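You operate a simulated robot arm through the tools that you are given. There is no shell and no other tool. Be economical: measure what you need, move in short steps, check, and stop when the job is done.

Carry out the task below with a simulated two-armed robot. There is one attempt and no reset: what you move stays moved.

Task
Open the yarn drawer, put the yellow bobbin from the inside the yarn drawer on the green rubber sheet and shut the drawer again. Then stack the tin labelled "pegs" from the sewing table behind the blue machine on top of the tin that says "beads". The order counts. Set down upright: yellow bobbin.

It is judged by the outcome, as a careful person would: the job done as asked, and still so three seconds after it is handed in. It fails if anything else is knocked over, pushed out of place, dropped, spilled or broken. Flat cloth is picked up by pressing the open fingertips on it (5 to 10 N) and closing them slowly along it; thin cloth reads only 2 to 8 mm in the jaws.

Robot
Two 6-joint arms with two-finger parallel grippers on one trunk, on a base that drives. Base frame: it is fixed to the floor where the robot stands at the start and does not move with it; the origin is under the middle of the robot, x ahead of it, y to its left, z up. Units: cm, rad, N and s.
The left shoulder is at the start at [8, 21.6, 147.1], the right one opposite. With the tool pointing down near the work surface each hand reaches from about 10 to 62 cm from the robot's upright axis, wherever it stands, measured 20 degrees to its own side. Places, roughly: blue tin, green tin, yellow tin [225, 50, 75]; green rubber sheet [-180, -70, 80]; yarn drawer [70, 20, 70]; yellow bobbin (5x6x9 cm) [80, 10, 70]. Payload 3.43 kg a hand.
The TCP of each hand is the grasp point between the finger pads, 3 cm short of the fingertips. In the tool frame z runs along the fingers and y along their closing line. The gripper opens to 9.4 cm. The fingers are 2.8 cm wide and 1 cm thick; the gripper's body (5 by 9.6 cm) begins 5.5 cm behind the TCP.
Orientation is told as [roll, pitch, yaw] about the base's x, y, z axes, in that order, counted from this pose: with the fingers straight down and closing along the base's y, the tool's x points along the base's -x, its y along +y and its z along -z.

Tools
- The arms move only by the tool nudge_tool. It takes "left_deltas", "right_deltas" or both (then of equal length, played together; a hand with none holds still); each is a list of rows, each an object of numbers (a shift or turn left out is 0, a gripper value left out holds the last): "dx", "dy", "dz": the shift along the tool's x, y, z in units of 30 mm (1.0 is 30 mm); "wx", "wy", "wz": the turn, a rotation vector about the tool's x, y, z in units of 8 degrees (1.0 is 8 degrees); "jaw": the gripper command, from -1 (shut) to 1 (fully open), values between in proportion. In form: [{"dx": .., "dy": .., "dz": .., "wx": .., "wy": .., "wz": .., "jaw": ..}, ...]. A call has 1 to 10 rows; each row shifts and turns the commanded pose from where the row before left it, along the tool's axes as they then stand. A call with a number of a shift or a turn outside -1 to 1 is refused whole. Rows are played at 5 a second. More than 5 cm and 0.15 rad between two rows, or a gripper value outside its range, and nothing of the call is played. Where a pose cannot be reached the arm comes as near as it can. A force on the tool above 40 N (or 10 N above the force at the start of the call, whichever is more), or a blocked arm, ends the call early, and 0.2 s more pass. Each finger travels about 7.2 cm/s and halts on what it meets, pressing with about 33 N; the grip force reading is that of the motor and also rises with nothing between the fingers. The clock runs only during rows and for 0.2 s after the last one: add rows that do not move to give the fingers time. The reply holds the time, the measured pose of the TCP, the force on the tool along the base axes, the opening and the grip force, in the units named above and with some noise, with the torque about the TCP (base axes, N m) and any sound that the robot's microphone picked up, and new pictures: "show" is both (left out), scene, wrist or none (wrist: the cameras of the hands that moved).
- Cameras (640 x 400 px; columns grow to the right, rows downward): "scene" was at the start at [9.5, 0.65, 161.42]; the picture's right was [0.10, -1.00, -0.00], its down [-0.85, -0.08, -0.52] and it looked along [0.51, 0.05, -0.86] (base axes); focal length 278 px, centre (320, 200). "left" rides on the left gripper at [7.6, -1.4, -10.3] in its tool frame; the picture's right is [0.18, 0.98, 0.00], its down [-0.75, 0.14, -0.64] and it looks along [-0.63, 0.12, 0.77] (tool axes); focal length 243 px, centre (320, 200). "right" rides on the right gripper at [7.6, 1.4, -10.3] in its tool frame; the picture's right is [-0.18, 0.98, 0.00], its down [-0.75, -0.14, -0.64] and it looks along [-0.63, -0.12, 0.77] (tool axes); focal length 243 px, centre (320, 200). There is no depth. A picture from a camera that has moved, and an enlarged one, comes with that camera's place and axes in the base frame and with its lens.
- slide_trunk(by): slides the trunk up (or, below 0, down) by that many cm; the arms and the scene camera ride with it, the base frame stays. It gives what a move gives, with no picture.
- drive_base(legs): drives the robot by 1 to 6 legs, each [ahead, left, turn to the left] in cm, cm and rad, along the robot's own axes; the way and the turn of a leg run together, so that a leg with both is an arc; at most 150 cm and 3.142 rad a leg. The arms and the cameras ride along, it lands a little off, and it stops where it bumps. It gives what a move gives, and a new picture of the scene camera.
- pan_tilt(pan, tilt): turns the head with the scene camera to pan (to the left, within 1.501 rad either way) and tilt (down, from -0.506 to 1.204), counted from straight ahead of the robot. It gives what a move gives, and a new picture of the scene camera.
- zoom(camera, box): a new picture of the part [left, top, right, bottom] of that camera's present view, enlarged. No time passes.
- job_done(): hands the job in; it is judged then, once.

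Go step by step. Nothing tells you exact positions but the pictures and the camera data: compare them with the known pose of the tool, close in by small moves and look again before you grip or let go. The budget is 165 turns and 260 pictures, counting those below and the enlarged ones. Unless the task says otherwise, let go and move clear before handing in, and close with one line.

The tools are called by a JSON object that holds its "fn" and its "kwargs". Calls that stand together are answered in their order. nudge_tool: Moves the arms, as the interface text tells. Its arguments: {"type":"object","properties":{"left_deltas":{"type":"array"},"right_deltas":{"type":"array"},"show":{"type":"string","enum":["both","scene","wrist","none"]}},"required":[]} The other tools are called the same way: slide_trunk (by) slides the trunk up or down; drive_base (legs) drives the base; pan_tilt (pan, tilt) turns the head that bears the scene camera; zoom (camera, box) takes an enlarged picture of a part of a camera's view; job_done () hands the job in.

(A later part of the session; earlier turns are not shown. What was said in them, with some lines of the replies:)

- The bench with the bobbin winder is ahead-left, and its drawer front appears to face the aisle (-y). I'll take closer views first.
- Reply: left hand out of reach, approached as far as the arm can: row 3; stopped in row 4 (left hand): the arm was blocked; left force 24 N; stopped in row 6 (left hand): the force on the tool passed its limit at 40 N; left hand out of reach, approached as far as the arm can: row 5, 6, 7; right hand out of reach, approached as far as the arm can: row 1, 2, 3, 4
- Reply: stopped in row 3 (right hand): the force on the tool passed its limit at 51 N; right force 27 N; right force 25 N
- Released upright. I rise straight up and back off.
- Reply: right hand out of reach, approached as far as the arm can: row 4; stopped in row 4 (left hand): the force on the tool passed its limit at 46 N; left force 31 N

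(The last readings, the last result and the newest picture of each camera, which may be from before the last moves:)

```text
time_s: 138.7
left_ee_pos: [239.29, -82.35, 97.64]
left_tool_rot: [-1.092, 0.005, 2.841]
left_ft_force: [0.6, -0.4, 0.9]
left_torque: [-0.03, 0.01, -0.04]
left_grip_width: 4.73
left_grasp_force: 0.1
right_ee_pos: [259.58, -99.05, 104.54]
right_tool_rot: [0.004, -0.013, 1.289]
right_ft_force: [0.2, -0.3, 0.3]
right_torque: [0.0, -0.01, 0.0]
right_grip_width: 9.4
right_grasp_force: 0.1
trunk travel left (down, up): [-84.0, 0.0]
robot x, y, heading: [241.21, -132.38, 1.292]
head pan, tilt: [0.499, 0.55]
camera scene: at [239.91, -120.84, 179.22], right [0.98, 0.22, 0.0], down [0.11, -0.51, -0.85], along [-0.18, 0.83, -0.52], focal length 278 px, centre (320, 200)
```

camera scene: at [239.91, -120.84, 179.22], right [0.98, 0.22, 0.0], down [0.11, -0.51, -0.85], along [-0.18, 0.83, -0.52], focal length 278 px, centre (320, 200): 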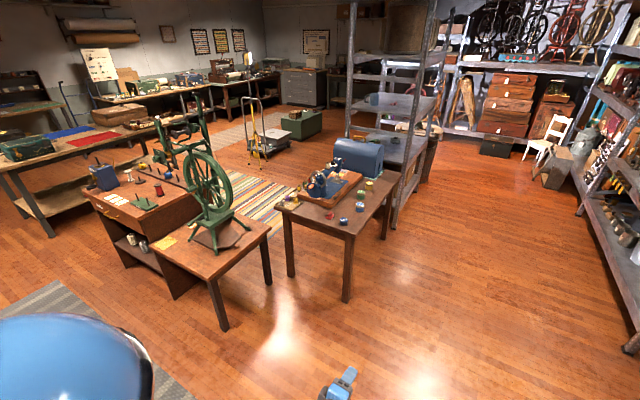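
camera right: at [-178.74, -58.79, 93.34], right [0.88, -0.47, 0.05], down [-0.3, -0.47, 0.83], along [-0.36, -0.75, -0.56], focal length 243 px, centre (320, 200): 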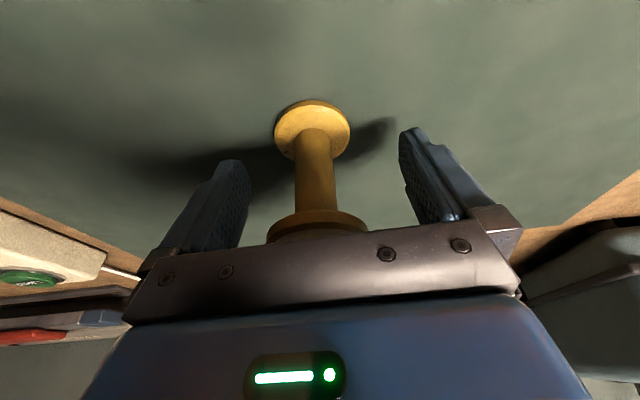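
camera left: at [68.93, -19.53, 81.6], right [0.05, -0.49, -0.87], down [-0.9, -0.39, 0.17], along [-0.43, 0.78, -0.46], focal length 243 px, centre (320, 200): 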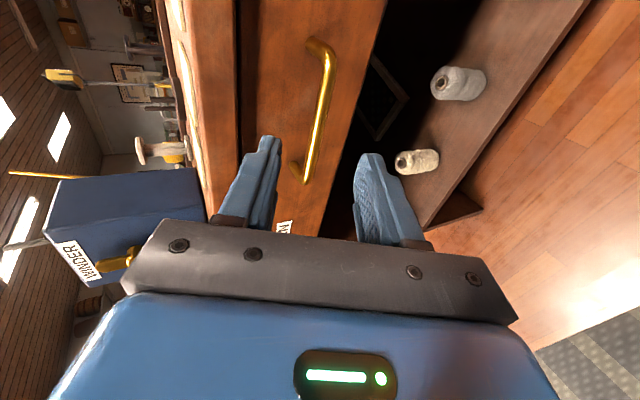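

{"fn": "drive_base", "kwargs": {"legs": [[0, 0, -0.04], [75, 0, 0], [77, 0, 0], [0, 0, 1.571]]}}

{"fn": "pan_tilt", "kwargs": {"pan": 0.0, "tilt": 0.7}}

{"fn": "zoom", "kwargs": {"camera": "scene", "box": [200, 100, 440, 280]}}

```text
time_s: 150.8
left_ee_pos: [239.38, 13.72, 97.52]
left_tool_rot: [-1.092, 0.004, -1.936]
left_ft_force: [0.2, 0.6, 0.1]
left_torque: [-0.02, -0.01, 0.06]
left_grip_width: 4.68
left_grasp_force: 0.1
right_ee_pos: [257.31, 32.86, 104.35]
right_tool_rot: [0.003, -0.012, 2.793]
right_ft_force: [0.6, -0.2, 1.1]
right_torque: [-0.02, 0.03, -0.02]
right_grip_width: 9.4
right_grasp_force: 0.1
trunk travel left (down, up): [-84.0, 0.0]
robot x, y, heading: [289.62, 12.54, 2.797]
head pan, tilt: [0.499, 0.55]
camera scene: at [277.5, 12.08, 179.22], right [-0.15, 0.99, 0.0], down [0.52, 0.08, -0.85], along [-0.84, -0.13, -0.52], focal length 278 px, centre (320, 200)
```

scene: 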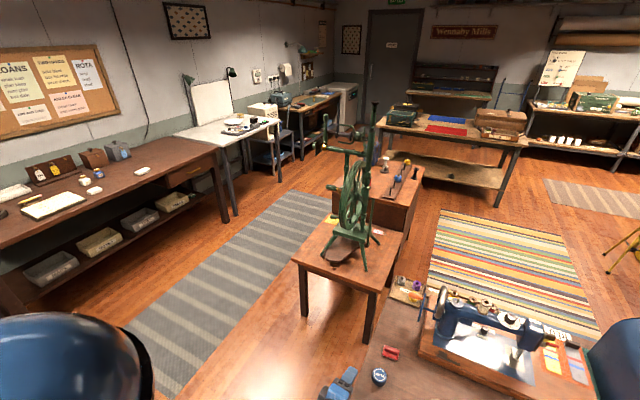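

```text
time_s: 151.7
left_ee_pos: [239.32, 13.79, 97.43]
left_tool_rot: [-1.093, 0.003, -1.937]
left_ft_force: [-0.6, 1.0, 0.6]
left_torque: [-0.03, 0.01, 0.01]
left_grip_width: 4.71
left_grasp_force: 0.0
right_ee_pos: [257.3, 32.83, 104.5]
right_tool_rot: [0.004, -0.012, 2.793]
right_ft_force: [-0.5, 0.4, 0.3]
right_torque: [0.02, 0.0, 0.01]
right_grip_width: 9.4
right_grasp_force: 0.1
trunk travel left (down, up): [-84.0, 0.0]
robot x, y, heading: [289.54, 12.46, 2.792]
head pan, tilt: [0.0, 0.7]
camera scene: at [278.38, 16.29, 177.91], right [0.34, 0.94, 0.0], down [0.61, -0.22, -0.77], along [-0.72, 0.26, -0.64], focal length 278 px, centre (320, 200)
```

scene: 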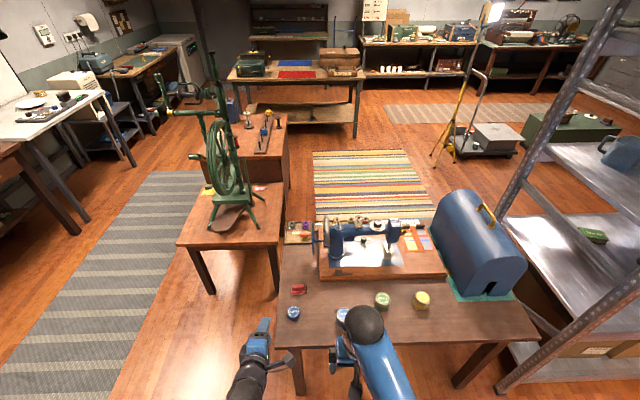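

```text
2.22 times, centred on (320, 190) of scene
camera zoom: at [278.38, 16.29, 177.91], right [0.34, 0.94, 0.0], down [0.61, -0.22, -0.77], along [-0.72, 0.26, -0.64], focal length 617 px, centre (320, 222)
```

zoom: 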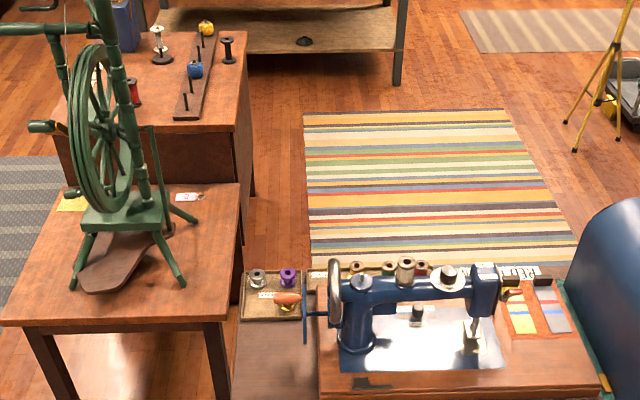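

{"fn": "zoom", "kwargs": {"camera": "scene", "box": [270, 260, 470, 360]}}

{"fn": "nudge_tool", "kwargs": {"right_deltas": [{"dy": -1}, {"dy": -1}, {"dy": -1}, {"dy": -1}, {"dy": -1}], "show": "none"}}

{"fn": "pan_tilt", "kwargs": {"pan": 0.0, "tilt": 1.0}}

{"fn": "zoom", "kwargs": {"camera": "scene", "box": [260, 120, 480, 280]}}

```text
3.20 times, centred on (370, 310) of scene
camera zoom: at [278.38, 16.29, 177.91], right [0.34, 0.94, 0.0], down [0.61, -0.22, -0.77], along [-0.72, 0.26, -0.64], focal length 888 px, centre (160, -152)
```

zoom: 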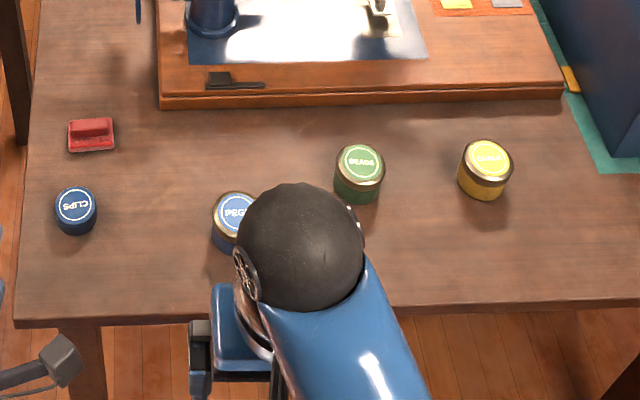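

```text
time_s: 152.9
left_ee_pos: [239.25, 13.77, 97.63]
left_tool_rot: [-1.094, 0.004, -1.935]
left_ft_force: [-0.1, -0.2, -0.2]
left_torque: [0.02, -0.01, 0.02]
left_grip_width: 4.68
left_grasp_force: 0.1
right_ee_pos: [262.61, 47.06, 104.29]
right_tool_rot: [0.005, -0.014, 2.793]
right_ft_force: [-0.1, -0.5, 0.7]
right_torque: [-0.01, -0.02, -0.02]
right_grip_width: 9.39
right_grasp_force: 0.0
trunk travel left (down, up): [-84.0, 0.0]
robot x, y, heading: [289.44, 12.1, 2.797]
head pan, tilt: [0.0, 0.7]
```

```text
time_s: 153.7
left_ee_pos: [239.2, 13.73, 97.59]
left_tool_rot: [-1.092, 0.004, -1.936]
left_ft_force: [-0.7, 0.8, 0.6]
left_torque: [-0.03, 0.05, 0.02]
left_grip_width: 4.7
left_grasp_force: 0.0
right_ee_pos: [262.56, 46.84, 104.31]
right_tool_rot: [0.004, -0.013, 2.793]
right_ft_force: [0.0, 0.2, 0.7]
right_torque: [0.01, 0.0, -0.03]
right_grip_width: 9.41
right_grasp_force: 0.0
trunk travel left (down, up): [-84.0, 0.0]
robot x, y, heading: [289.64, 12.47, 2.794]
head pan, tilt: [0.0, 1.0]
camera scene: at [279.82, 15.81, 175.57], right [0.34, 0.94, 0.0], down [0.79, -0.29, -0.54], along [-0.51, 0.18, -0.84], focal length 278 px, centre (320, 200)
```

scene: 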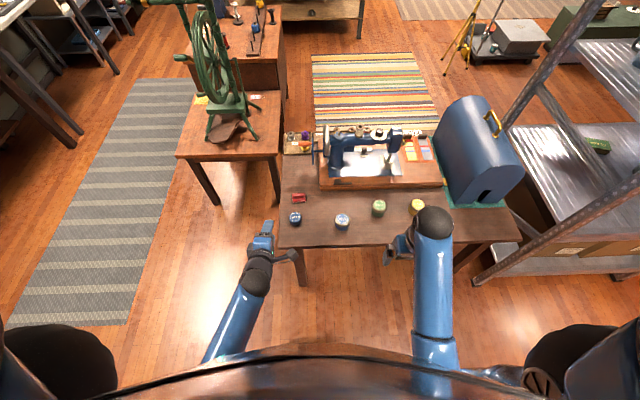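

```text
2.50 times, centred on (370, 200) of scene
camera zoom: at [279.82, 15.81, 175.57], right [0.34, 0.94, 0.0], down [0.79, -0.29, -0.54], along [-0.51, 0.18, -0.84], focal length 694 px, centre (195, 200)
```

zoom: 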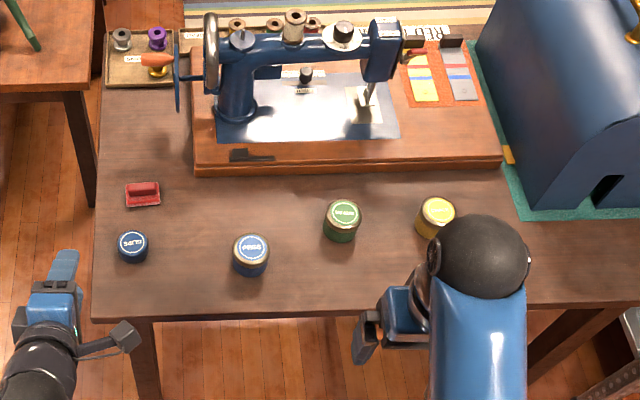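

{"fn": "nudge_tool", "kwargs": {"left_deltas": [{"dz": -0.8, "dy": 0.42, "dx": -0.5}, {"dz": -0.8, "dy": 0.42, "dx": -0.5}, {"dz": -0.8, "dy": 0.42, "dx": -0.5}, {"dz": -0.8, "dy": 0.42, "dx": -0.5}, {"dz": -0.8, "dy": 0.42, "dx": -0.5}, {}], "show": "none"}}

{"fn": "drive_base", "kwargs": {"legs": [[0, 0, 0.027], [15, 0, 0]]}}

```text
time_s: 155.1
left_ee_pos: [249.24, 2.63, 97.5]
left_tool_rot: [-1.1, 0.002, -1.962]
left_ft_force: [-0.8, -0.5, -0.5]
left_torque: [0.0, -0.02, 0.0]
left_grip_width: 4.71
left_grasp_force: 0.1
right_ee_pos: [262.5, 46.96, 104.31]
right_tool_rot: [0.004, -0.01, 2.792]
right_ft_force: [-0.1, 0.4, 0.2]
right_torque: [0.0, 0.01, 0.02]
right_grip_width: 9.38
right_grasp_force: 0.2
trunk travel left (down, up): [-84.0, 0.0]
robot x, y, heading: [289.35, 12.23, 2.795]
head pan, tilt: [0.0, 1.0]
```

```text
time_s: 156.8
left_ee_pos: [235.53, 6.19, 97.54]
left_tool_rot: [-1.101, 0.003, -1.935]
left_ft_force: [0.7, -0.2, 0.5]
left_torque: [0.0, 0.01, 0.0]
left_grip_width: 4.69
left_grasp_force: 0.1
right_ee_pos: [247.59, 50.85, 104.43]
right_tool_rot: [0.003, -0.014, 2.817]
right_ft_force: [-0.2, 0.8, 0.1]
right_torque: [0.03, 0.06, -0.01]
right_grip_width: 9.39
right_grasp_force: 0.2
trunk travel left (down, up): [-84.0, 0.0]
robot x, y, heading: [275.33, 17.12, 2.817]
head pan, tilt: [0.0, 1.0]
camera scene: at [265.99, 20.1, 175.59], right [0.32, 0.95, 0.0], down [0.8, -0.26, -0.54], along [-0.52, 0.17, -0.84], focal length 278 px, centre (320, 200)
```

scene: 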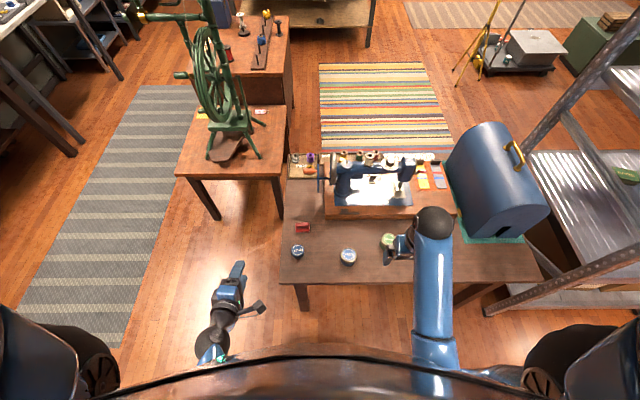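

{"fn": "slide_trunk", "kwargs": {"by": -13}}

{"fn": "nudge_tool", "kwargs": {"right_deltas": [{"dy": 1}, {"dy": 0.4}, {}], "show": "both"}}

```text
time_s: 158.4
left_ee_pos: [235.21, 6.26, 84.42]
left_tool_rot: [-1.097, 0.002, -1.937]
left_ft_force: [0.3, -0.2, 0.3]
left_torque: [0.02, 0.0, 0.01]
left_grip_width: 4.7
left_grasp_force: 0.0
right_ee_pos: [247.33, 51.03, 91.29]
right_tool_rot: [0.004, -0.011, 2.818]
right_ft_force: [0.5, 0.0, -0.2]
right_torque: [-0.01, 0.02, -0.01]
right_grip_width: 9.39
right_grasp_force: 0.1
trunk travel left (down, up): [-71.0, 13.0]
robot x, y, heading: [275.33, 17.23, 2.821]
head pan, tilt: [0.0, 1.0]
```

```text
time_s: 159.2
left_ee_pos: [235.24, 6.33, 84.46]
left_tool_rot: [-1.099, 0.0, -1.938]
left_ft_force: [-0.1, 0.1, -0.6]
left_torque: [-0.03, 0.01, 0.01]
left_grip_width: 4.7
left_grasp_force: 0.0
right_ee_pos: [246.07, 47.0, 91.43]
right_tool_rot: [0.003, -0.01, 2.818]
right_ft_force: [0.1, -0.3, -0.2]
right_torque: [-0.02, 0.0, 0.03]
right_grip_width: 9.41
right_grasp_force: 0.1
trunk travel left (down, up): [-71.0, 13.0]
robot x, y, heading: [275.69, 16.88, 2.819]
head pan, tilt: [0.0, 1.0]
camera scene: at [265.53, 20.31, 162.57], right [0.32, 0.95, 0.0], down [0.8, -0.27, -0.54], along [-0.51, 0.17, -0.84], focal length 278 px, centre (320, 200)
camera right: at [252.93, 43.4, 101.64], right [-0.49, -0.87, 0.01], down [-0.66, 0.37, 0.65], along [-0.57, 0.31, -0.76], focal length 243 px, centre (320, 200)
```

scene: 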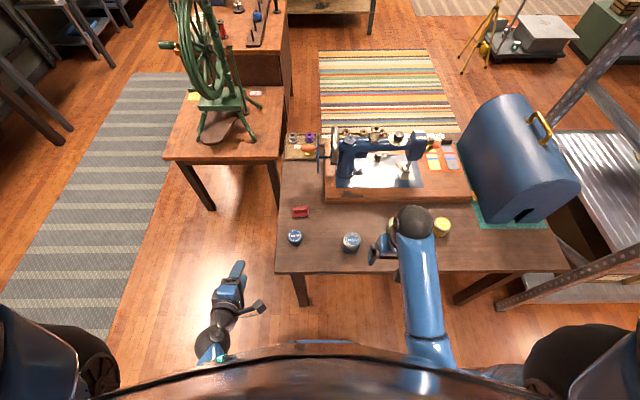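
right: 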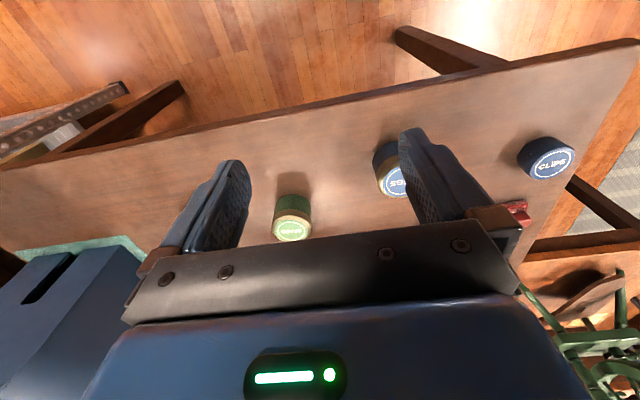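

{"fn": "nudge_tool", "kwargs": {"right_deltas": [{"dx": -0.7, "dy": 0.6}, {"dx": -0.7, "dy": 0.6}, {"dx": -0.7, "dy": 0.6}, {"dx": -0.7, "dy": 0.6}, {"dx": -0.7, "dy": 0.6}, {}], "show": "both"}}

```text
time_s: 160.6
left_ee_pos: [235.32, 6.34, 84.47]
left_tool_rot: [-1.098, 0.001, -1.938]
left_ft_force: [0.2, 0.7, 0.1]
left_torque: [0.01, 0.04, 0.01]
left_grip_width: 4.7
left_grasp_force: 0.0
right_ee_pos: [233.29, 41.76, 91.26]
right_tool_rot: [0.003, -0.011, 2.818]
right_ft_force: [-0.2, 0.2, -0.7]
right_torque: [-0.02, -0.04, -0.01]
right_grip_width: 9.43
right_grasp_force: 0.1
trunk travel left (down, up): [-71.0, 13.0]
robot x, y, heading: [275.08, 17.1, 2.82]
head pan, tilt: [0.0, 1.0]
camera scene: at [265.55, 20.28, 162.57], right [0.32, 0.95, 0.0], down [0.8, -0.27, -0.54], along [-0.51, 0.17, -0.84], focal length 278 px, centre (320, 200)
camera right: at [240.11, 38.1, 101.65], right [-0.49, -0.87, 0.01], down [-0.66, 0.37, 0.65], along [-0.57, 0.31, -0.76], focal length 243 px, centre (320, 200)
```

scene: 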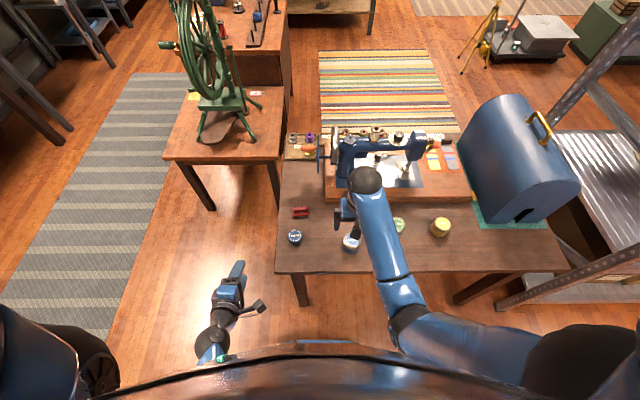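
right: 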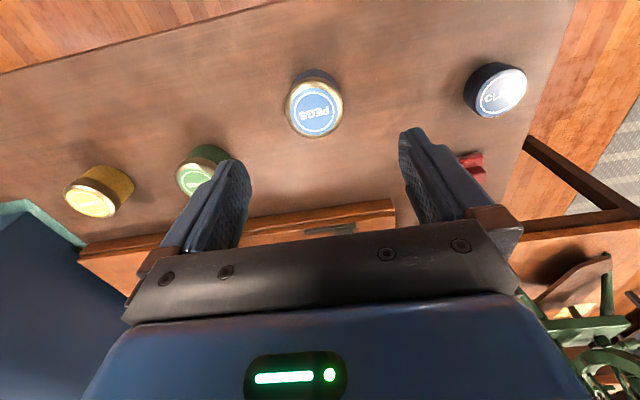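

{"fn": "nudge_tool", "kwargs": {"right_deltas": [{"dz": 0.9, "dy": -0.15}, {"dz": 0.9, "dx": -0.05}, {"dz": 0.8}, {}], "show": "wrist"}}

```text
time_s: 161.6
left_ee_pos: [235.4, 6.32, 84.42]
left_tool_rot: [-1.098, 0.001, -1.938]
left_ft_force: [0.5, 0.4, 0.5]
left_torque: [0.05, 0.03, 0.0]
left_grip_width: 4.73
left_grasp_force: 0.0
right_ee_pos: [233.1, 42.3, 83.75]
right_tool_rot: [0.004, -0.009, 2.819]
right_ft_force: [-0.8, 0.0, 0.2]
right_torque: [0.05, -0.03, -0.01]
right_grip_width: 9.39
right_grasp_force: 0.0
trunk travel left (down, up): [-71.0, 13.0]
robot x, y, heading: [275.6, 17.15, 2.821]
head pan, tilt: [0.0, 1.0]
camera right: at [240.01, 38.59, 93.97], right [-0.49, -0.87, 0.01], down [-0.66, 0.37, 0.65], along [-0.57, 0.31, -0.76], focal length 243 px, centre (320, 200)
```

right: 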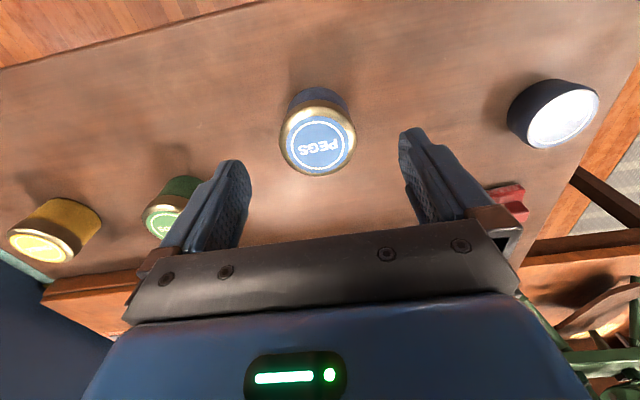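

{"fn": "nudge_tool", "kwargs": {"right_deltas": [{"dz": 0.65}, {"dz": 0.6}, {}], "show": "wrist"}}

```text
time_s: 162.4
left_ee_pos: [235.34, 6.21, 84.46]
left_tool_rot: [-1.098, 0.003, -1.938]
left_ft_force: [-0.3, 0.4, 0.8]
left_torque: [0.0, -0.01, 0.01]
left_grip_width: 4.69
left_grasp_force: 0.1
right_ee_pos: [233.24, 42.29, 79.95]
right_tool_rot: [0.003, -0.011, 2.82]
right_ft_force: [-0.5, -0.8, -0.3]
right_torque: [0.0, -0.02, 0.02]
right_grip_width: 9.39
right_grasp_force: 0.0
trunk travel left (down, up): [-71.0, 13.0]
robot x, y, heading: [275.45, 17.37, 2.822]
head pan, tilt: [0.0, 1.0]
camera right: at [239.98, 38.64, 90.21], right [-0.49, -0.87, 0.01], down [-0.66, 0.37, 0.65], along [-0.57, 0.31, -0.76], focal length 243 px, centre (320, 200)
```

right: 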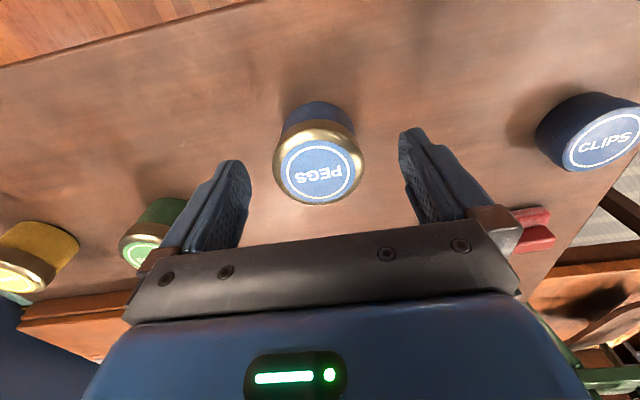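

{"fn": "nudge_tool", "kwargs": {"right_deltas": [{"dx": -0.35, "dy": -0.06}, {"dz": 0.4}, {"dz": 0.4}, {}], "show": "wrist"}}

```text
time_s: 163.4
left_ee_pos: [235.34, 6.18, 84.35]
left_tool_rot: [-1.099, -0.001, -1.938]
left_ft_force: [1.2, -0.5, 0.0]
left_torque: [0.02, 0.01, -0.02]
left_grip_width: 4.69
left_grasp_force: 0.0
right_ee_pos: [232.11, 42.63, 77.42]
right_tool_rot: [0.004, -0.01, 2.819]
right_ft_force: [-0.5, 0.0, 0.3]
right_torque: [-0.01, -0.01, -0.01]
right_grip_width: 9.38
right_grasp_force: 0.1
trunk travel left (down, up): [-71.0, 13.0]
robot x, y, heading: [275.42, 17.22, 2.82]
head pan, tilt: [0.0, 1.0]
camera right: at [238.97, 39.09, 87.71], right [-0.49, -0.87, 0.01], down [-0.66, 0.37, 0.65], along [-0.57, 0.31, -0.76], focal length 243 px, centre (320, 200)
```

right: 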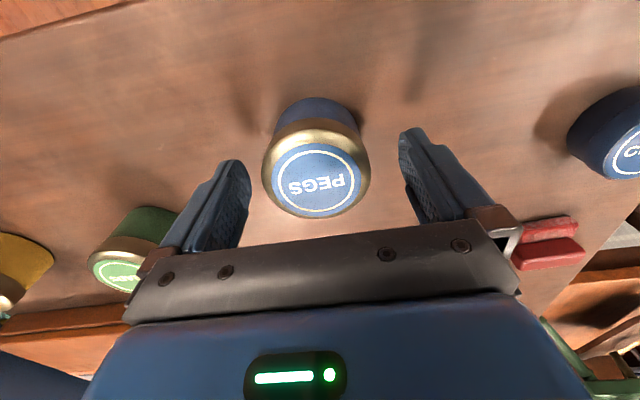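

{"fn": "nudge_tool", "kwargs": {"right_deltas": [{"jaw": 0.5}, {"jaw": 0.2}, {"jaw": 0.0}, {"jaw": -0.4}, {"jaw": -1}, {"jaw": -1}], "show": "wrist"}}

```text
time_s: 164.8
left_ee_pos: [235.29, 6.26, 84.42]
left_tool_rot: [-1.099, 0.001, -1.936]
left_ft_force: [-0.2, 0.1, 0.0]
left_torque: [-0.03, -0.03, 0.02]
left_grip_width: 4.69
left_grasp_force: 0.1
right_ee_pos: [232.16, 42.84, 77.54]
right_tool_rot: [0.002, -0.011, 2.818]
right_ft_force: [0.7, 0.1, 1.9]
right_torque: [0.1, -0.07, 0.03]
right_grip_width: 5.93
right_grasp_force: 32.6
trunk travel left (down, up): [-71.0, 13.0]
robot x, y, heading: [275.03, 17.14, 2.819]
head pan, tilt: [0.0, 1.0]
camera right: at [239.0, 39.09, 87.74], right [-0.49, -0.87, 0.01], down [-0.66, 0.37, 0.65], along [-0.57, 0.31, -0.76], focal length 243 px, centre (320, 200)
```

right: 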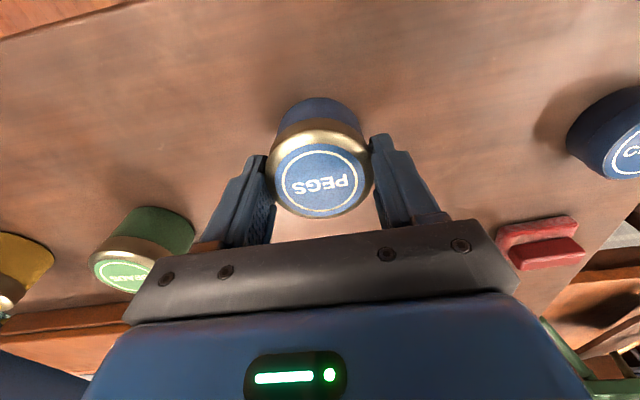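

{"fn": "nudge_tool", "kwargs": {"right_deltas": [{"dz": -0.5}, {"dz": -0.8}, {"dz": -0.8}, {"dz": -0.8}, {}], "show": "wrist"}}

```text
time_s: 166.0
left_ee_pos: [235.31, 6.32, 84.38]
left_tool_rot: [-1.097, 0.003, -1.939]
left_ft_force: [0.0, -0.1, 0.2]
left_torque: [0.0, -0.01, -0.03]
left_grip_width: 4.71
left_grasp_force: 0.0
right_ee_pos: [232.3, 42.8, 86.28]
right_tool_rot: [0.003, -0.01, 2.818]
right_ft_force: [0.5, -1.3, -1.2]
right_torque: [0.02, 0.0, 0.02]
right_grip_width: 5.92
right_grasp_force: 33.4
trunk travel left (down, up): [-71.0, 13.0]
robot x, y, heading: [274.97, 17.29, 2.825]
head pan, tilt: [0.0, 1.0]
camera right: at [239.03, 39.16, 96.52], right [-0.49, -0.87, 0.01], down [-0.66, 0.37, 0.65], along [-0.57, 0.31, -0.76], focal length 243 px, centre (320, 200)
```

right: 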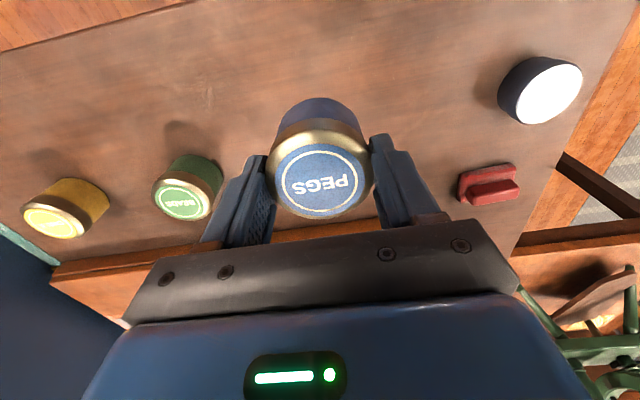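

{"fn": "nudge_tool", "kwargs": {"right_deltas": [{"dx": -0.34, "dy": -0.87}, {"dx": -0.34, "dy": -0.87}, {"dx": -0.34, "dy": -0.87}, {"dx": -0.34, "dy": -0.87}, {"dx": -0.34, "dy": -0.87}, {"dx": -0.34, "dy": -0.87}, {}], "show": "both"}}

{"fn": "zoom", "kwargs": {"camera": "scene", "box": [320, 180, 480, 280]}}

```text
time_s: 167.6
left_ee_pos: [235.36, 6.35, 84.47]
left_tool_rot: [-1.099, 0.003, -1.937]
left_ft_force: [-0.1, 0.4, -0.4]
left_torque: [0.02, 0.01, -0.03]
left_grip_width: 4.67
left_grasp_force: 0.1
right_ee_pos: [231.48, 59.59, 86.32]
right_tool_rot: [0.005, -0.009, 2.818]
right_ft_force: [0.6, 0.3, -1.4]
right_torque: [0.03, 0.0, -0.04]
right_grip_width: 5.95
right_grasp_force: 32.6
trunk travel left (down, up): [-71.0, 13.0]
robot x, y, heading: [274.93, 17.3, 2.82]
head pan, tilt: [0.0, 1.0]
camera scene: at [265.49, 20.26, 162.57], right [0.32, 0.95, 0.0], down [0.8, -0.27, -0.54], along [-0.51, 0.17, -0.84], focal length 278 px, centre (320, 200)
camera right: at [238.28, 55.95, 96.54], right [-0.49, -0.87, 0.01], down [-0.66, 0.37, 0.65], along [-0.57, 0.31, -0.76], focal length 243 px, centre (320, 200)
```

scene: 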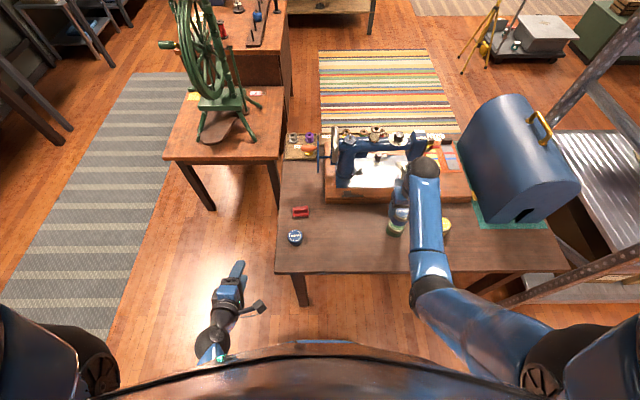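
right: 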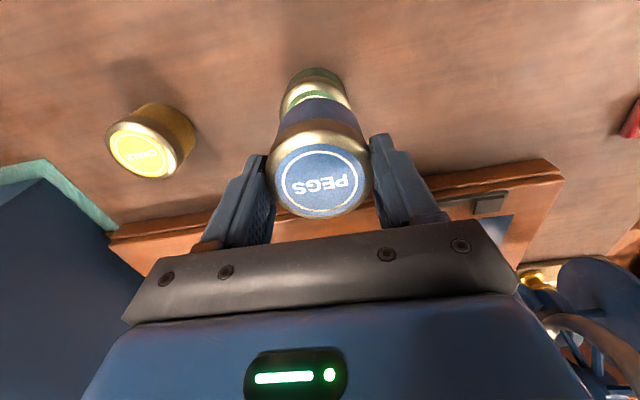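

```text
4.00 times, centred on (400, 230) of scene
camera zoom: at [265.49, 20.26, 162.57], right [0.32, 0.95, 0.0], down [0.8, -0.27, -0.54], along [-0.51, 0.17, -0.84], focal length 1110 px, centre (0, 80)
```

zoom: 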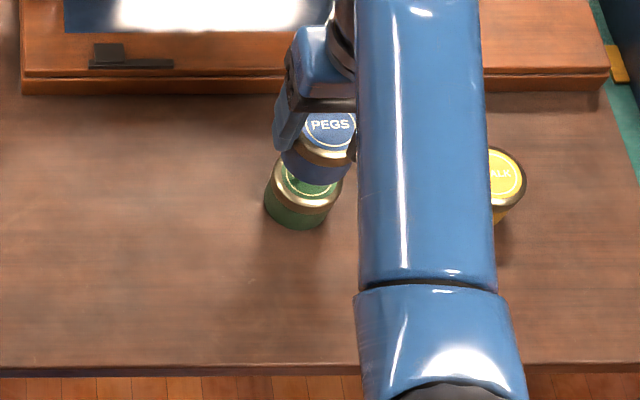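

{"fn": "nudge_tool", "kwargs": {"right_deltas": [{"dz": 0.6, "dx": -0.07, "dy": 0.04}, {"dz": 0.55}, {}], "show": "both"}}

{"fn": "zoom", "kwargs": {"camera": "scene", "box": [360, 190, 440, 250]}}

```text
time_s: 168.4
left_ee_pos: [235.39, 6.38, 84.46]
left_tool_rot: [-1.098, 0.002, -1.938]
left_ft_force: [-0.4, 0.0, -0.6]
left_torque: [0.01, 0.03, 0.0]
left_grip_width: 4.69
left_grasp_force: 0.0
right_ee_pos: [230.89, 59.63, 82.89]
right_tool_rot: [0.004, -0.013, 2.819]
right_ft_force: [0.7, 0.7, -1.2]
right_torque: [0.01, 0.03, -0.05]
right_grip_width: 5.93
right_grasp_force: 33.7
trunk travel left (down, up): [-71.0, 13.0]
robot x, y, heading: [275.35, 17.23, 2.821]
head pan, tilt: [0.0, 1.0]
camera scene: at [265.5, 20.26, 162.57], right [0.32, 0.95, 0.0], down [0.8, -0.27, -0.54], along [-0.51, 0.17, -0.84], focal length 278 px, centre (320, 200)
camera right: at [237.9, 55.88, 92.99], right [-0.49, -0.87, 0.01], down [-0.66, 0.37, 0.65], along [-0.57, 0.31, -0.76], focal length 243 px, centre (320, 200)
```

scene: 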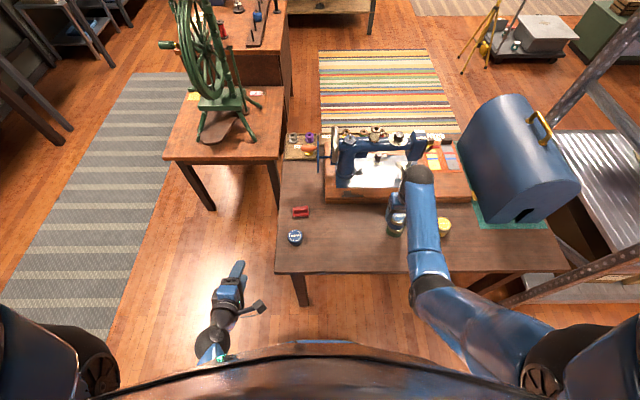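
right: 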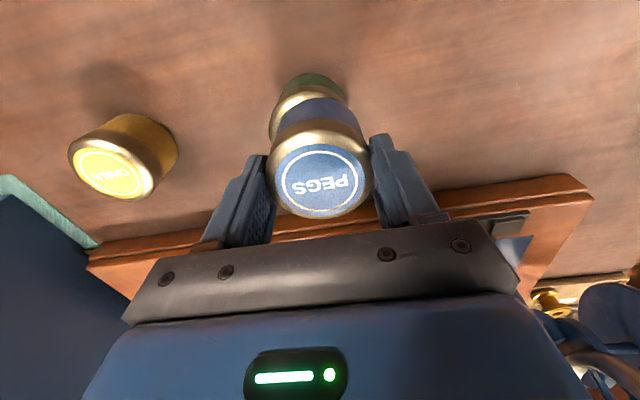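

```text
6.67 times, centred on (400, 220) of scene
camera zoom: at [265.5, 20.26, 162.57], right [0.32, 0.95, 0.0], down [0.8, -0.27, -0.54], along [-0.51, 0.17, -0.84], focal length 1850 px, centre (-213, 67)
```

zoom: 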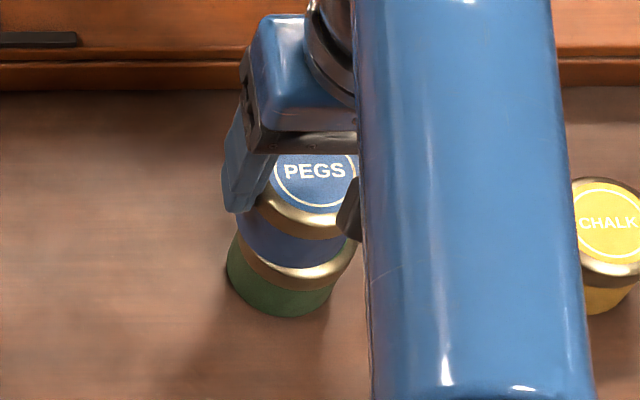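

{"fn": "zoom", "kwargs": {"camera": "right", "box": [240, 60, 400, 160]}}

{"fn": "zoom", "kwargs": {"camera": "scene", "box": [376, 200, 416, 240]}}

```text
4.00 times, centred on (320, 110) of right
camera zoom: at [237.9, 55.88, 92.99], right [-0.49, -0.87, 0.01], down [-0.66, 0.37, 0.65], along [-0.57, 0.31, -0.76], focal length 970 px, centre (320, 560)
```

zoom: 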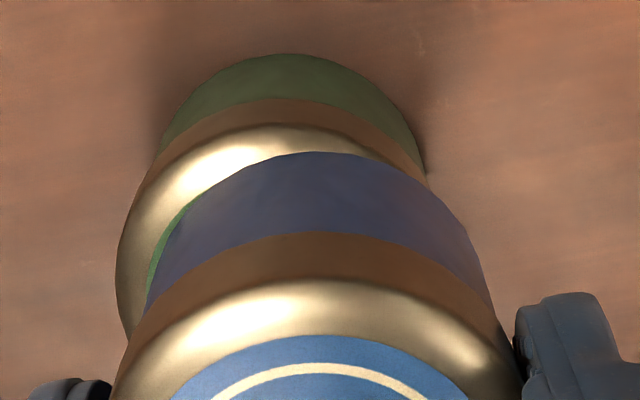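

```text
10.00 times, centred on (396, 220) of scene
camera zoom: at [265.5, 20.26, 162.57], right [0.32, 0.95, 0.0], down [0.8, -0.27, -0.54], along [-0.51, 0.17, -0.84], focal length 2775 px, centre (-440, 0)
```

zoom: 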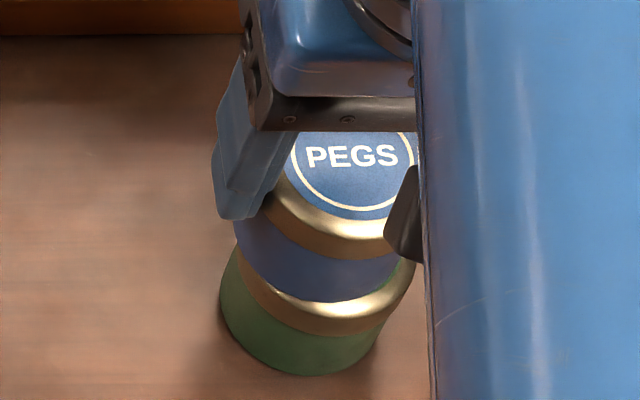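

{"fn": "nudge_tool", "kwargs": {"right_deltas": [{"dx": 0.13, "dy": -0.2}, {}], "show": "none"}}

{"fn": "zoom", "kwargs": {"camera": "right", "box": [240, 60, 400, 160]}}

{"fn": "zoom", "kwargs": {"camera": "scene", "box": [376, 200, 416, 240]}}

```text
time_s: 169.0
left_ee_pos: [235.33, 6.23, 84.48]
left_tool_rot: [-1.097, 0.002, -1.939]
left_ft_force: [-0.5, 0.7, 0.3]
left_torque: [0.03, 0.0, 0.02]
left_grip_width: 4.69
left_grasp_force: 0.2
right_ee_pos: [231.54, 59.9, 82.88]
right_tool_rot: [0.004, -0.009, 2.818]
right_ft_force: [0.1, 0.2, -1.2]
right_torque: [0.0, 0.02, 0.01]
right_grip_width: 5.93
right_grasp_force: 33.0
trunk travel left (down, up): [-71.0, 13.0]
robot x, y, heading: [275.33, 17.26, 2.82]
head pan, tilt: [0.0, 1.0]
```

```text
4.00 times, centred on (320, 110) of right
camera zoom: at [238.44, 56.32, 93.01], right [-0.49, -0.87, 0.01], down [-0.66, 0.37, 0.65], along [-0.57, 0.31, -0.76], focal length 970 px, centre (320, 560)
```

zoom: 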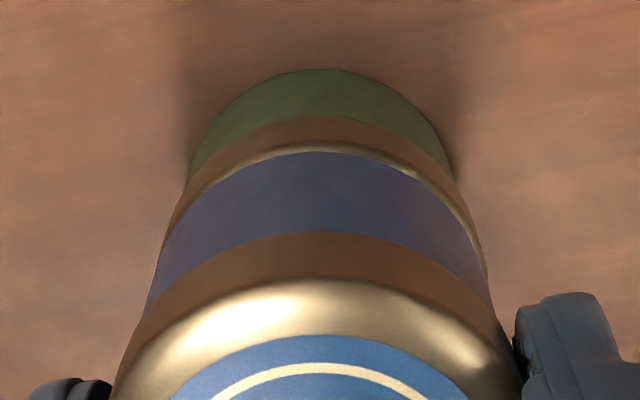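

```text
10.00 times, centred on (396, 220) of scene
camera zoom: at [265.49, 20.28, 162.57], right [0.32, 0.95, 0.0], down [0.8, -0.27, -0.54], along [-0.51, 0.17, -0.84], focal length 2775 px, centre (-440, 0)
```

zoom: 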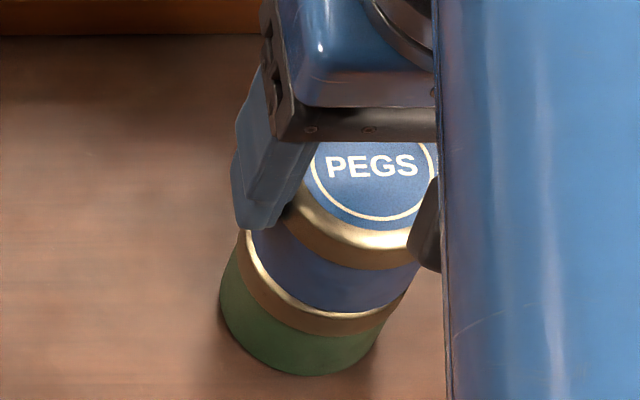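

{"fn": "nudge_tool", "kwargs": {"right_deltas": [{"dz": 0.08}, {"dz": 0.08}, {}], "show": "none"}}

```text
time_s: 169.8
left_ee_pos: [235.41, 6.12, 84.57]
left_tool_rot: [-1.101, 0.003, -1.938]
left_ft_force: [-0.3, -1.4, -0.1]
left_torque: [0.04, -0.01, -0.02]
left_grip_width: 4.68
left_grasp_force: 0.0
right_ee_pos: [231.59, 59.95, 82.73]
right_tool_rot: [0.0, -0.019, 2.819]
right_ft_force: [-0.7, 0.8, 25.7]
right_torque: [0.13, -0.32, -0.02]
right_grip_width: 5.93
right_grasp_force: 32.7
trunk travel left (down, up): [-71.0, 13.0]
robot x, y, heading: [275.16, 16.88, 2.82]
head pan, tilt: [0.0, 1.0]
```

{"fn": "nudge_tool", "kwargs": {"right_deltas": [{"dz": -0.09}, {}], "show": "wrist"}}

{"fn": "zoom", "kwargs": {"camera": "scene", "box": [376, 200, 416, 240]}}

```text
time_s: 170.4
left_ee_pos: [235.35, 6.24, 84.53]
left_tool_rot: [-1.1, 0.004, -1.938]
left_ft_force: [0.0, -0.3, 0.0]
left_torque: [0.0, 0.0, -0.01]
left_grip_width: 4.73
left_grasp_force: 0.1
right_ee_pos: [231.68, 59.85, 82.77]
right_tool_rot: [0.003, -0.014, 2.818]
right_ft_force: [-5.9, 3.6, 15.7]
right_torque: [0.34, 0.29, 0.08]
right_grip_width: 5.92
right_grasp_force: 33.1
trunk travel left (down, up): [-71.0, 13.0]
robot x, y, heading: [275.12, 17.09, 2.82]
head pan, tilt: [0.0, 1.0]
camera right: at [238.59, 56.22, 92.93], right [-0.49, -0.87, 0.01], down [-0.66, 0.37, 0.65], along [-0.57, 0.31, -0.76], focal length 243 px, centre (320, 200)
```

right: 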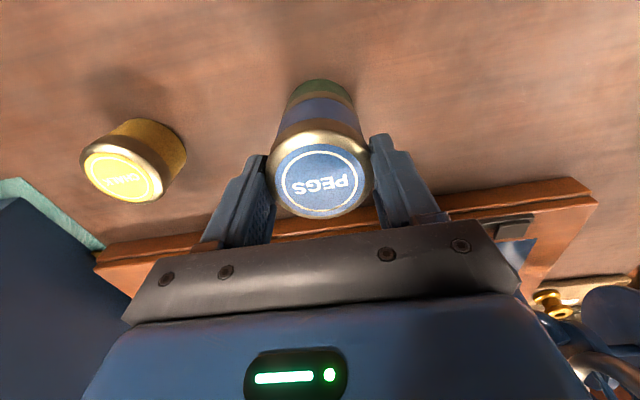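

```text
10.00 times, centred on (396, 220) of scene
camera zoom: at [265.62, 20.11, 162.58], right [0.32, 0.95, 0.0], down [0.8, -0.26, -0.54], along [-0.51, 0.17, -0.84], focal length 2775 px, centre (-440, 0)
```

zoom: 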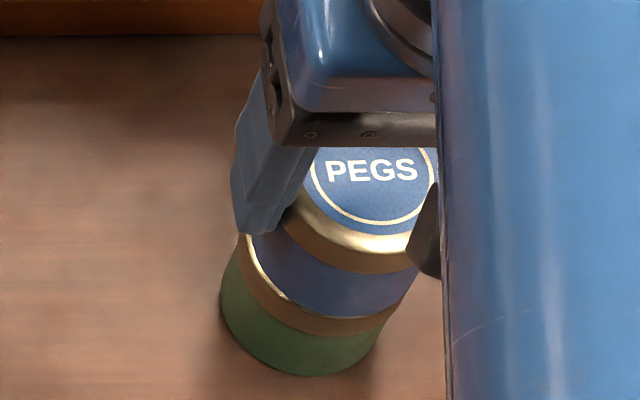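

{"fn": "nudge_tool", "kwargs": {"right_deltas": [{"dz": -0.05, "dx": -0.04}, {}, {"jaw": -0.1}, {"jaw": 0.25}, {"jaw": 0.3}, {"jaw": 0.6}, {"jaw": 1}, {}], "show": "wrist"}}

{"fn": "zoom", "kwargs": {"camera": "scene", "box": [366, 190, 426, 250]}}

```text
time_s: 172.2
left_ee_pos: [235.43, 6.3, 84.44]
left_tool_rot: [-1.099, 0.001, -1.938]
left_ft_force: [-0.9, 0.8, 0.1]
left_torque: [0.0, 0.0, 0.0]
left_grip_width: 4.7
left_grasp_force: 0.0
right_ee_pos: [231.6, 60.08, 82.71]
right_tool_rot: [0.004, -0.01, 2.82]
right_ft_force: [-0.6, -0.4, 0.2]
right_torque: [0.0, -0.03, 0.01]
right_grip_width: 9.39
right_grasp_force: 0.1
trunk travel left (down, up): [-71.0, 13.0]
robot x, y, heading: [275.56, 16.91, 2.816]
head pan, tilt: [0.0, 1.0]
camera right: at [238.43, 56.39, 92.98], right [-0.49, -0.87, 0.01], down [-0.66, 0.37, 0.65], along [-0.57, 0.31, -0.76], focal length 243 px, centre (320, 200)
```

right: 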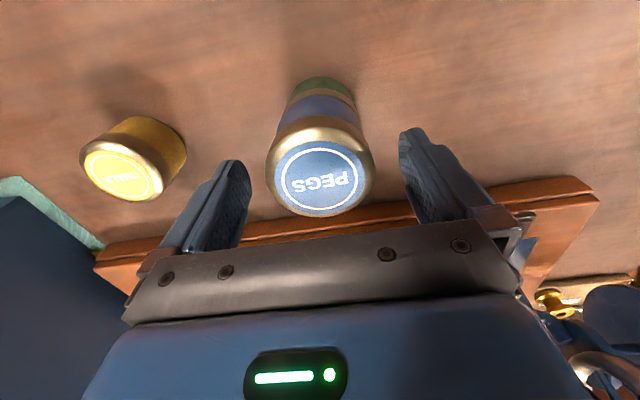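

```text
6.67 times, centred on (396, 220) of scene
camera zoom: at [265.49, 20.28, 162.57], right [0.32, 0.95, 0.0], down [0.8, -0.27, -0.54], along [-0.51, 0.17, -0.84], focal length 1850 px, centre (-187, 67)
```

zoom: 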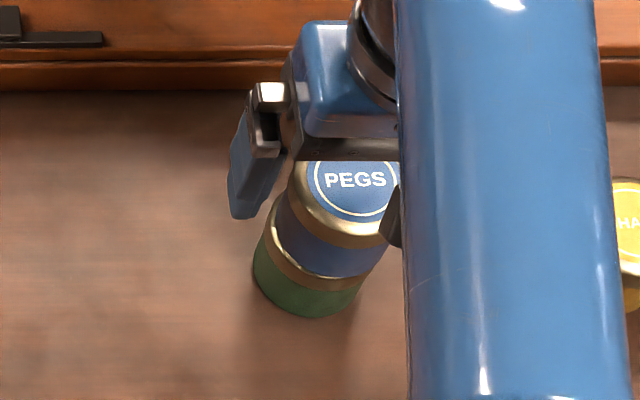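

The tin is stacked and stable. I go straight up, then back off with the base and inspect.

{"fn": "nudge_tool", "kwargs": {"right_deltas": [{"dz": -0.5}, {"dz": -0.9}, {"dz": -0.9}, {"dz": -0.9}, {"dz": -0.9}, {}], "show": "none"}}

{"fn": "drive_base", "kwargs": {"legs": [[-28, 0, 0]]}}

{"fn": "zoom", "kwargs": {"camera": "scene", "box": [260, 120, 480, 260]}}

```text
time_s: 173.6
left_ee_pos: [235.36, 6.33, 84.4]
left_tool_rot: [-1.098, 0.003, -1.937]
left_ft_force: [0.0, 0.2, 0.1]
left_torque: [-0.03, -0.02, -0.02]
left_grip_width: 4.68
left_grasp_force: 0.0
right_ee_pos: [231.69, 59.92, 95.0]
right_tool_rot: [0.002, -0.01, 2.819]
right_ft_force: [0.1, 0.3, -0.2]
right_torque: [0.03, 0.02, -0.01]
right_grip_width: 9.39
right_grasp_force: 0.0
trunk travel left (down, up): [-71.0, 13.0]
robot x, y, heading: [275.32, 17.2, 2.821]
head pan, tilt: [0.0, 1.0]
```

```text
time_s: 175.6
left_ee_pos: [261.89, -2.54, 84.39]
left_tool_rot: [-1.097, 0.003, -1.936]
left_ft_force: [0.0, -0.6, 0.4]
left_torque: [0.0, 0.0, 0.0]
left_grip_width: 4.71
left_grasp_force: 0.1
right_ee_pos: [258.29, 51.04, 94.82]
right_tool_rot: [0.004, -0.008, 2.819]
right_ft_force: [-0.5, -0.6, -0.9]
right_torque: [0.02, -0.03, -0.03]
right_grip_width: 9.39
right_grasp_force: 0.0
trunk travel left (down, up): [-71.0, 13.0]
robot x, y, heading: [301.98, 8.5, 2.823]
head pan, tilt: [0.0, 1.0]
camera scene: at [292.0, 11.46, 162.55], right [0.31, 0.95, 0.0], down [0.8, -0.27, -0.54], along [-0.51, 0.17, -0.84], focal length 278 px, centre (320, 200)
```

scene: 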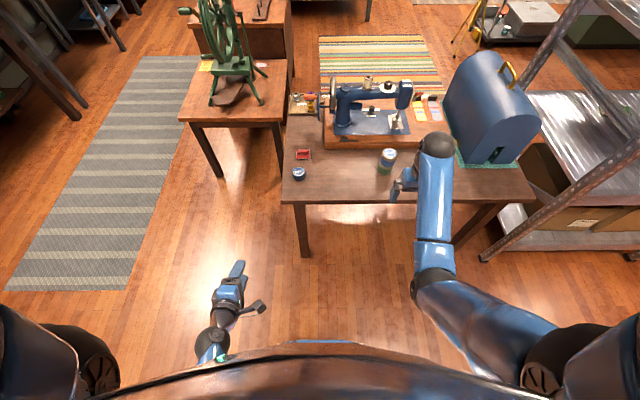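

```text
2.86 times, centred on (370, 190) of scene
camera zoom: at [292.0, 11.46, 162.55], right [0.31, 0.95, 0.0], down [0.8, -0.27, -0.54], along [-0.51, 0.17, -0.84], focal length 793 px, centre (177, 229)
```

zoom: 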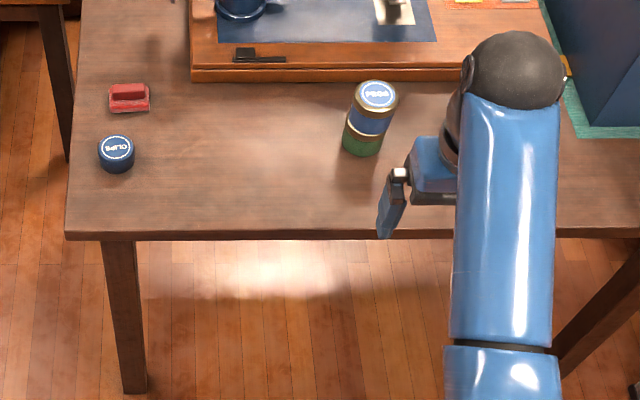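

{"fn": "pan_tilt", "kwargs": {"pan": 0.3, "tilt": 0.3}}

{"fn": "zoom", "kwargs": {"camera": "scene", "box": [200, 100, 360, 200]}}

```text
time_s: 176.7
left_ee_pos: [262.0, -2.65, 84.47]
left_tool_rot: [-1.097, 0.002, -1.938]
left_ft_force: [-0.3, 0.0, -0.2]
left_torque: [-0.01, -0.03, 0.04]
left_grip_width: 4.72
left_grasp_force: 0.1
right_ee_pos: [258.34, 50.99, 94.95]
right_tool_rot: [0.003, -0.013, 2.816]
right_ft_force: [0.5, -0.6, -0.2]
right_torque: [-0.01, 0.03, 0.02]
right_grip_width: 9.37
right_grasp_force: 0.1
trunk travel left (down, up): [-71.0, 13.0]
robot x, y, heading: [301.72, 7.78, 2.82]
head pan, tilt: [0.3, 0.3]
camera scene: at [289.48, 9.39, 168.51], right [0.02, 1.0, 0.0], down [0.3, -0.01, -0.95], along [-0.95, 0.02, -0.3], focal length 278 px, centre (320, 200)
```

scene: 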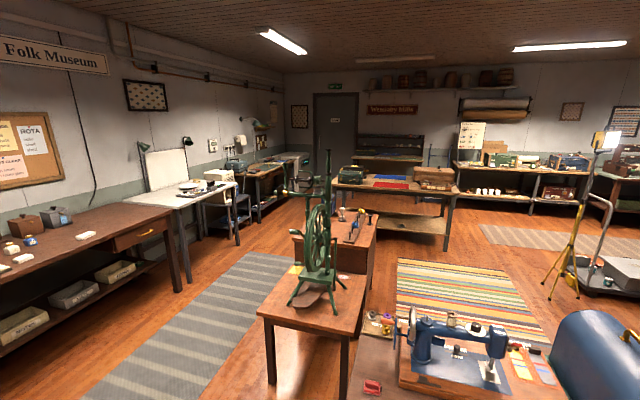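

```text
4.00 times, centred on (280, 150) of scene
camera zoom: at [289.48, 9.39, 168.51], right [0.02, 1.0, 0.0], down [0.3, -0.01, -0.95], along [-0.95, 0.02, -0.3], focal length 1110 px, centre (480, 400)
```

zoom: 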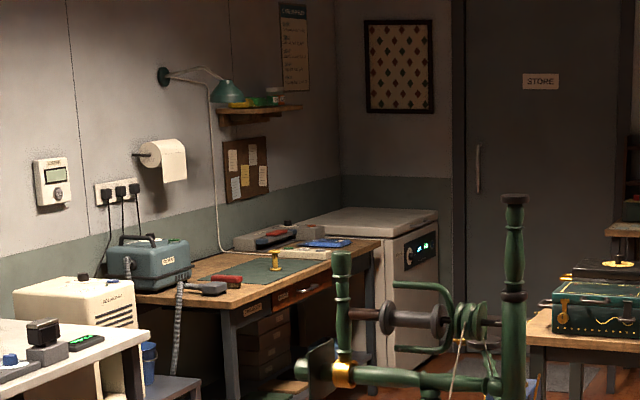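

The yellow bobbin stands upright on the green sheet, the drawer is shut, and "pegs" sits on "beads". I'm handing in.

{"fn": "job_done", "kwargs": {}}

```text
The job is handed in.
```

The job is handed in: the yellow bobbin stands upright on the green sheet, the yarn drawer is shut, and the "pegs" tin is stacked on the "beads" tin, done in that order.
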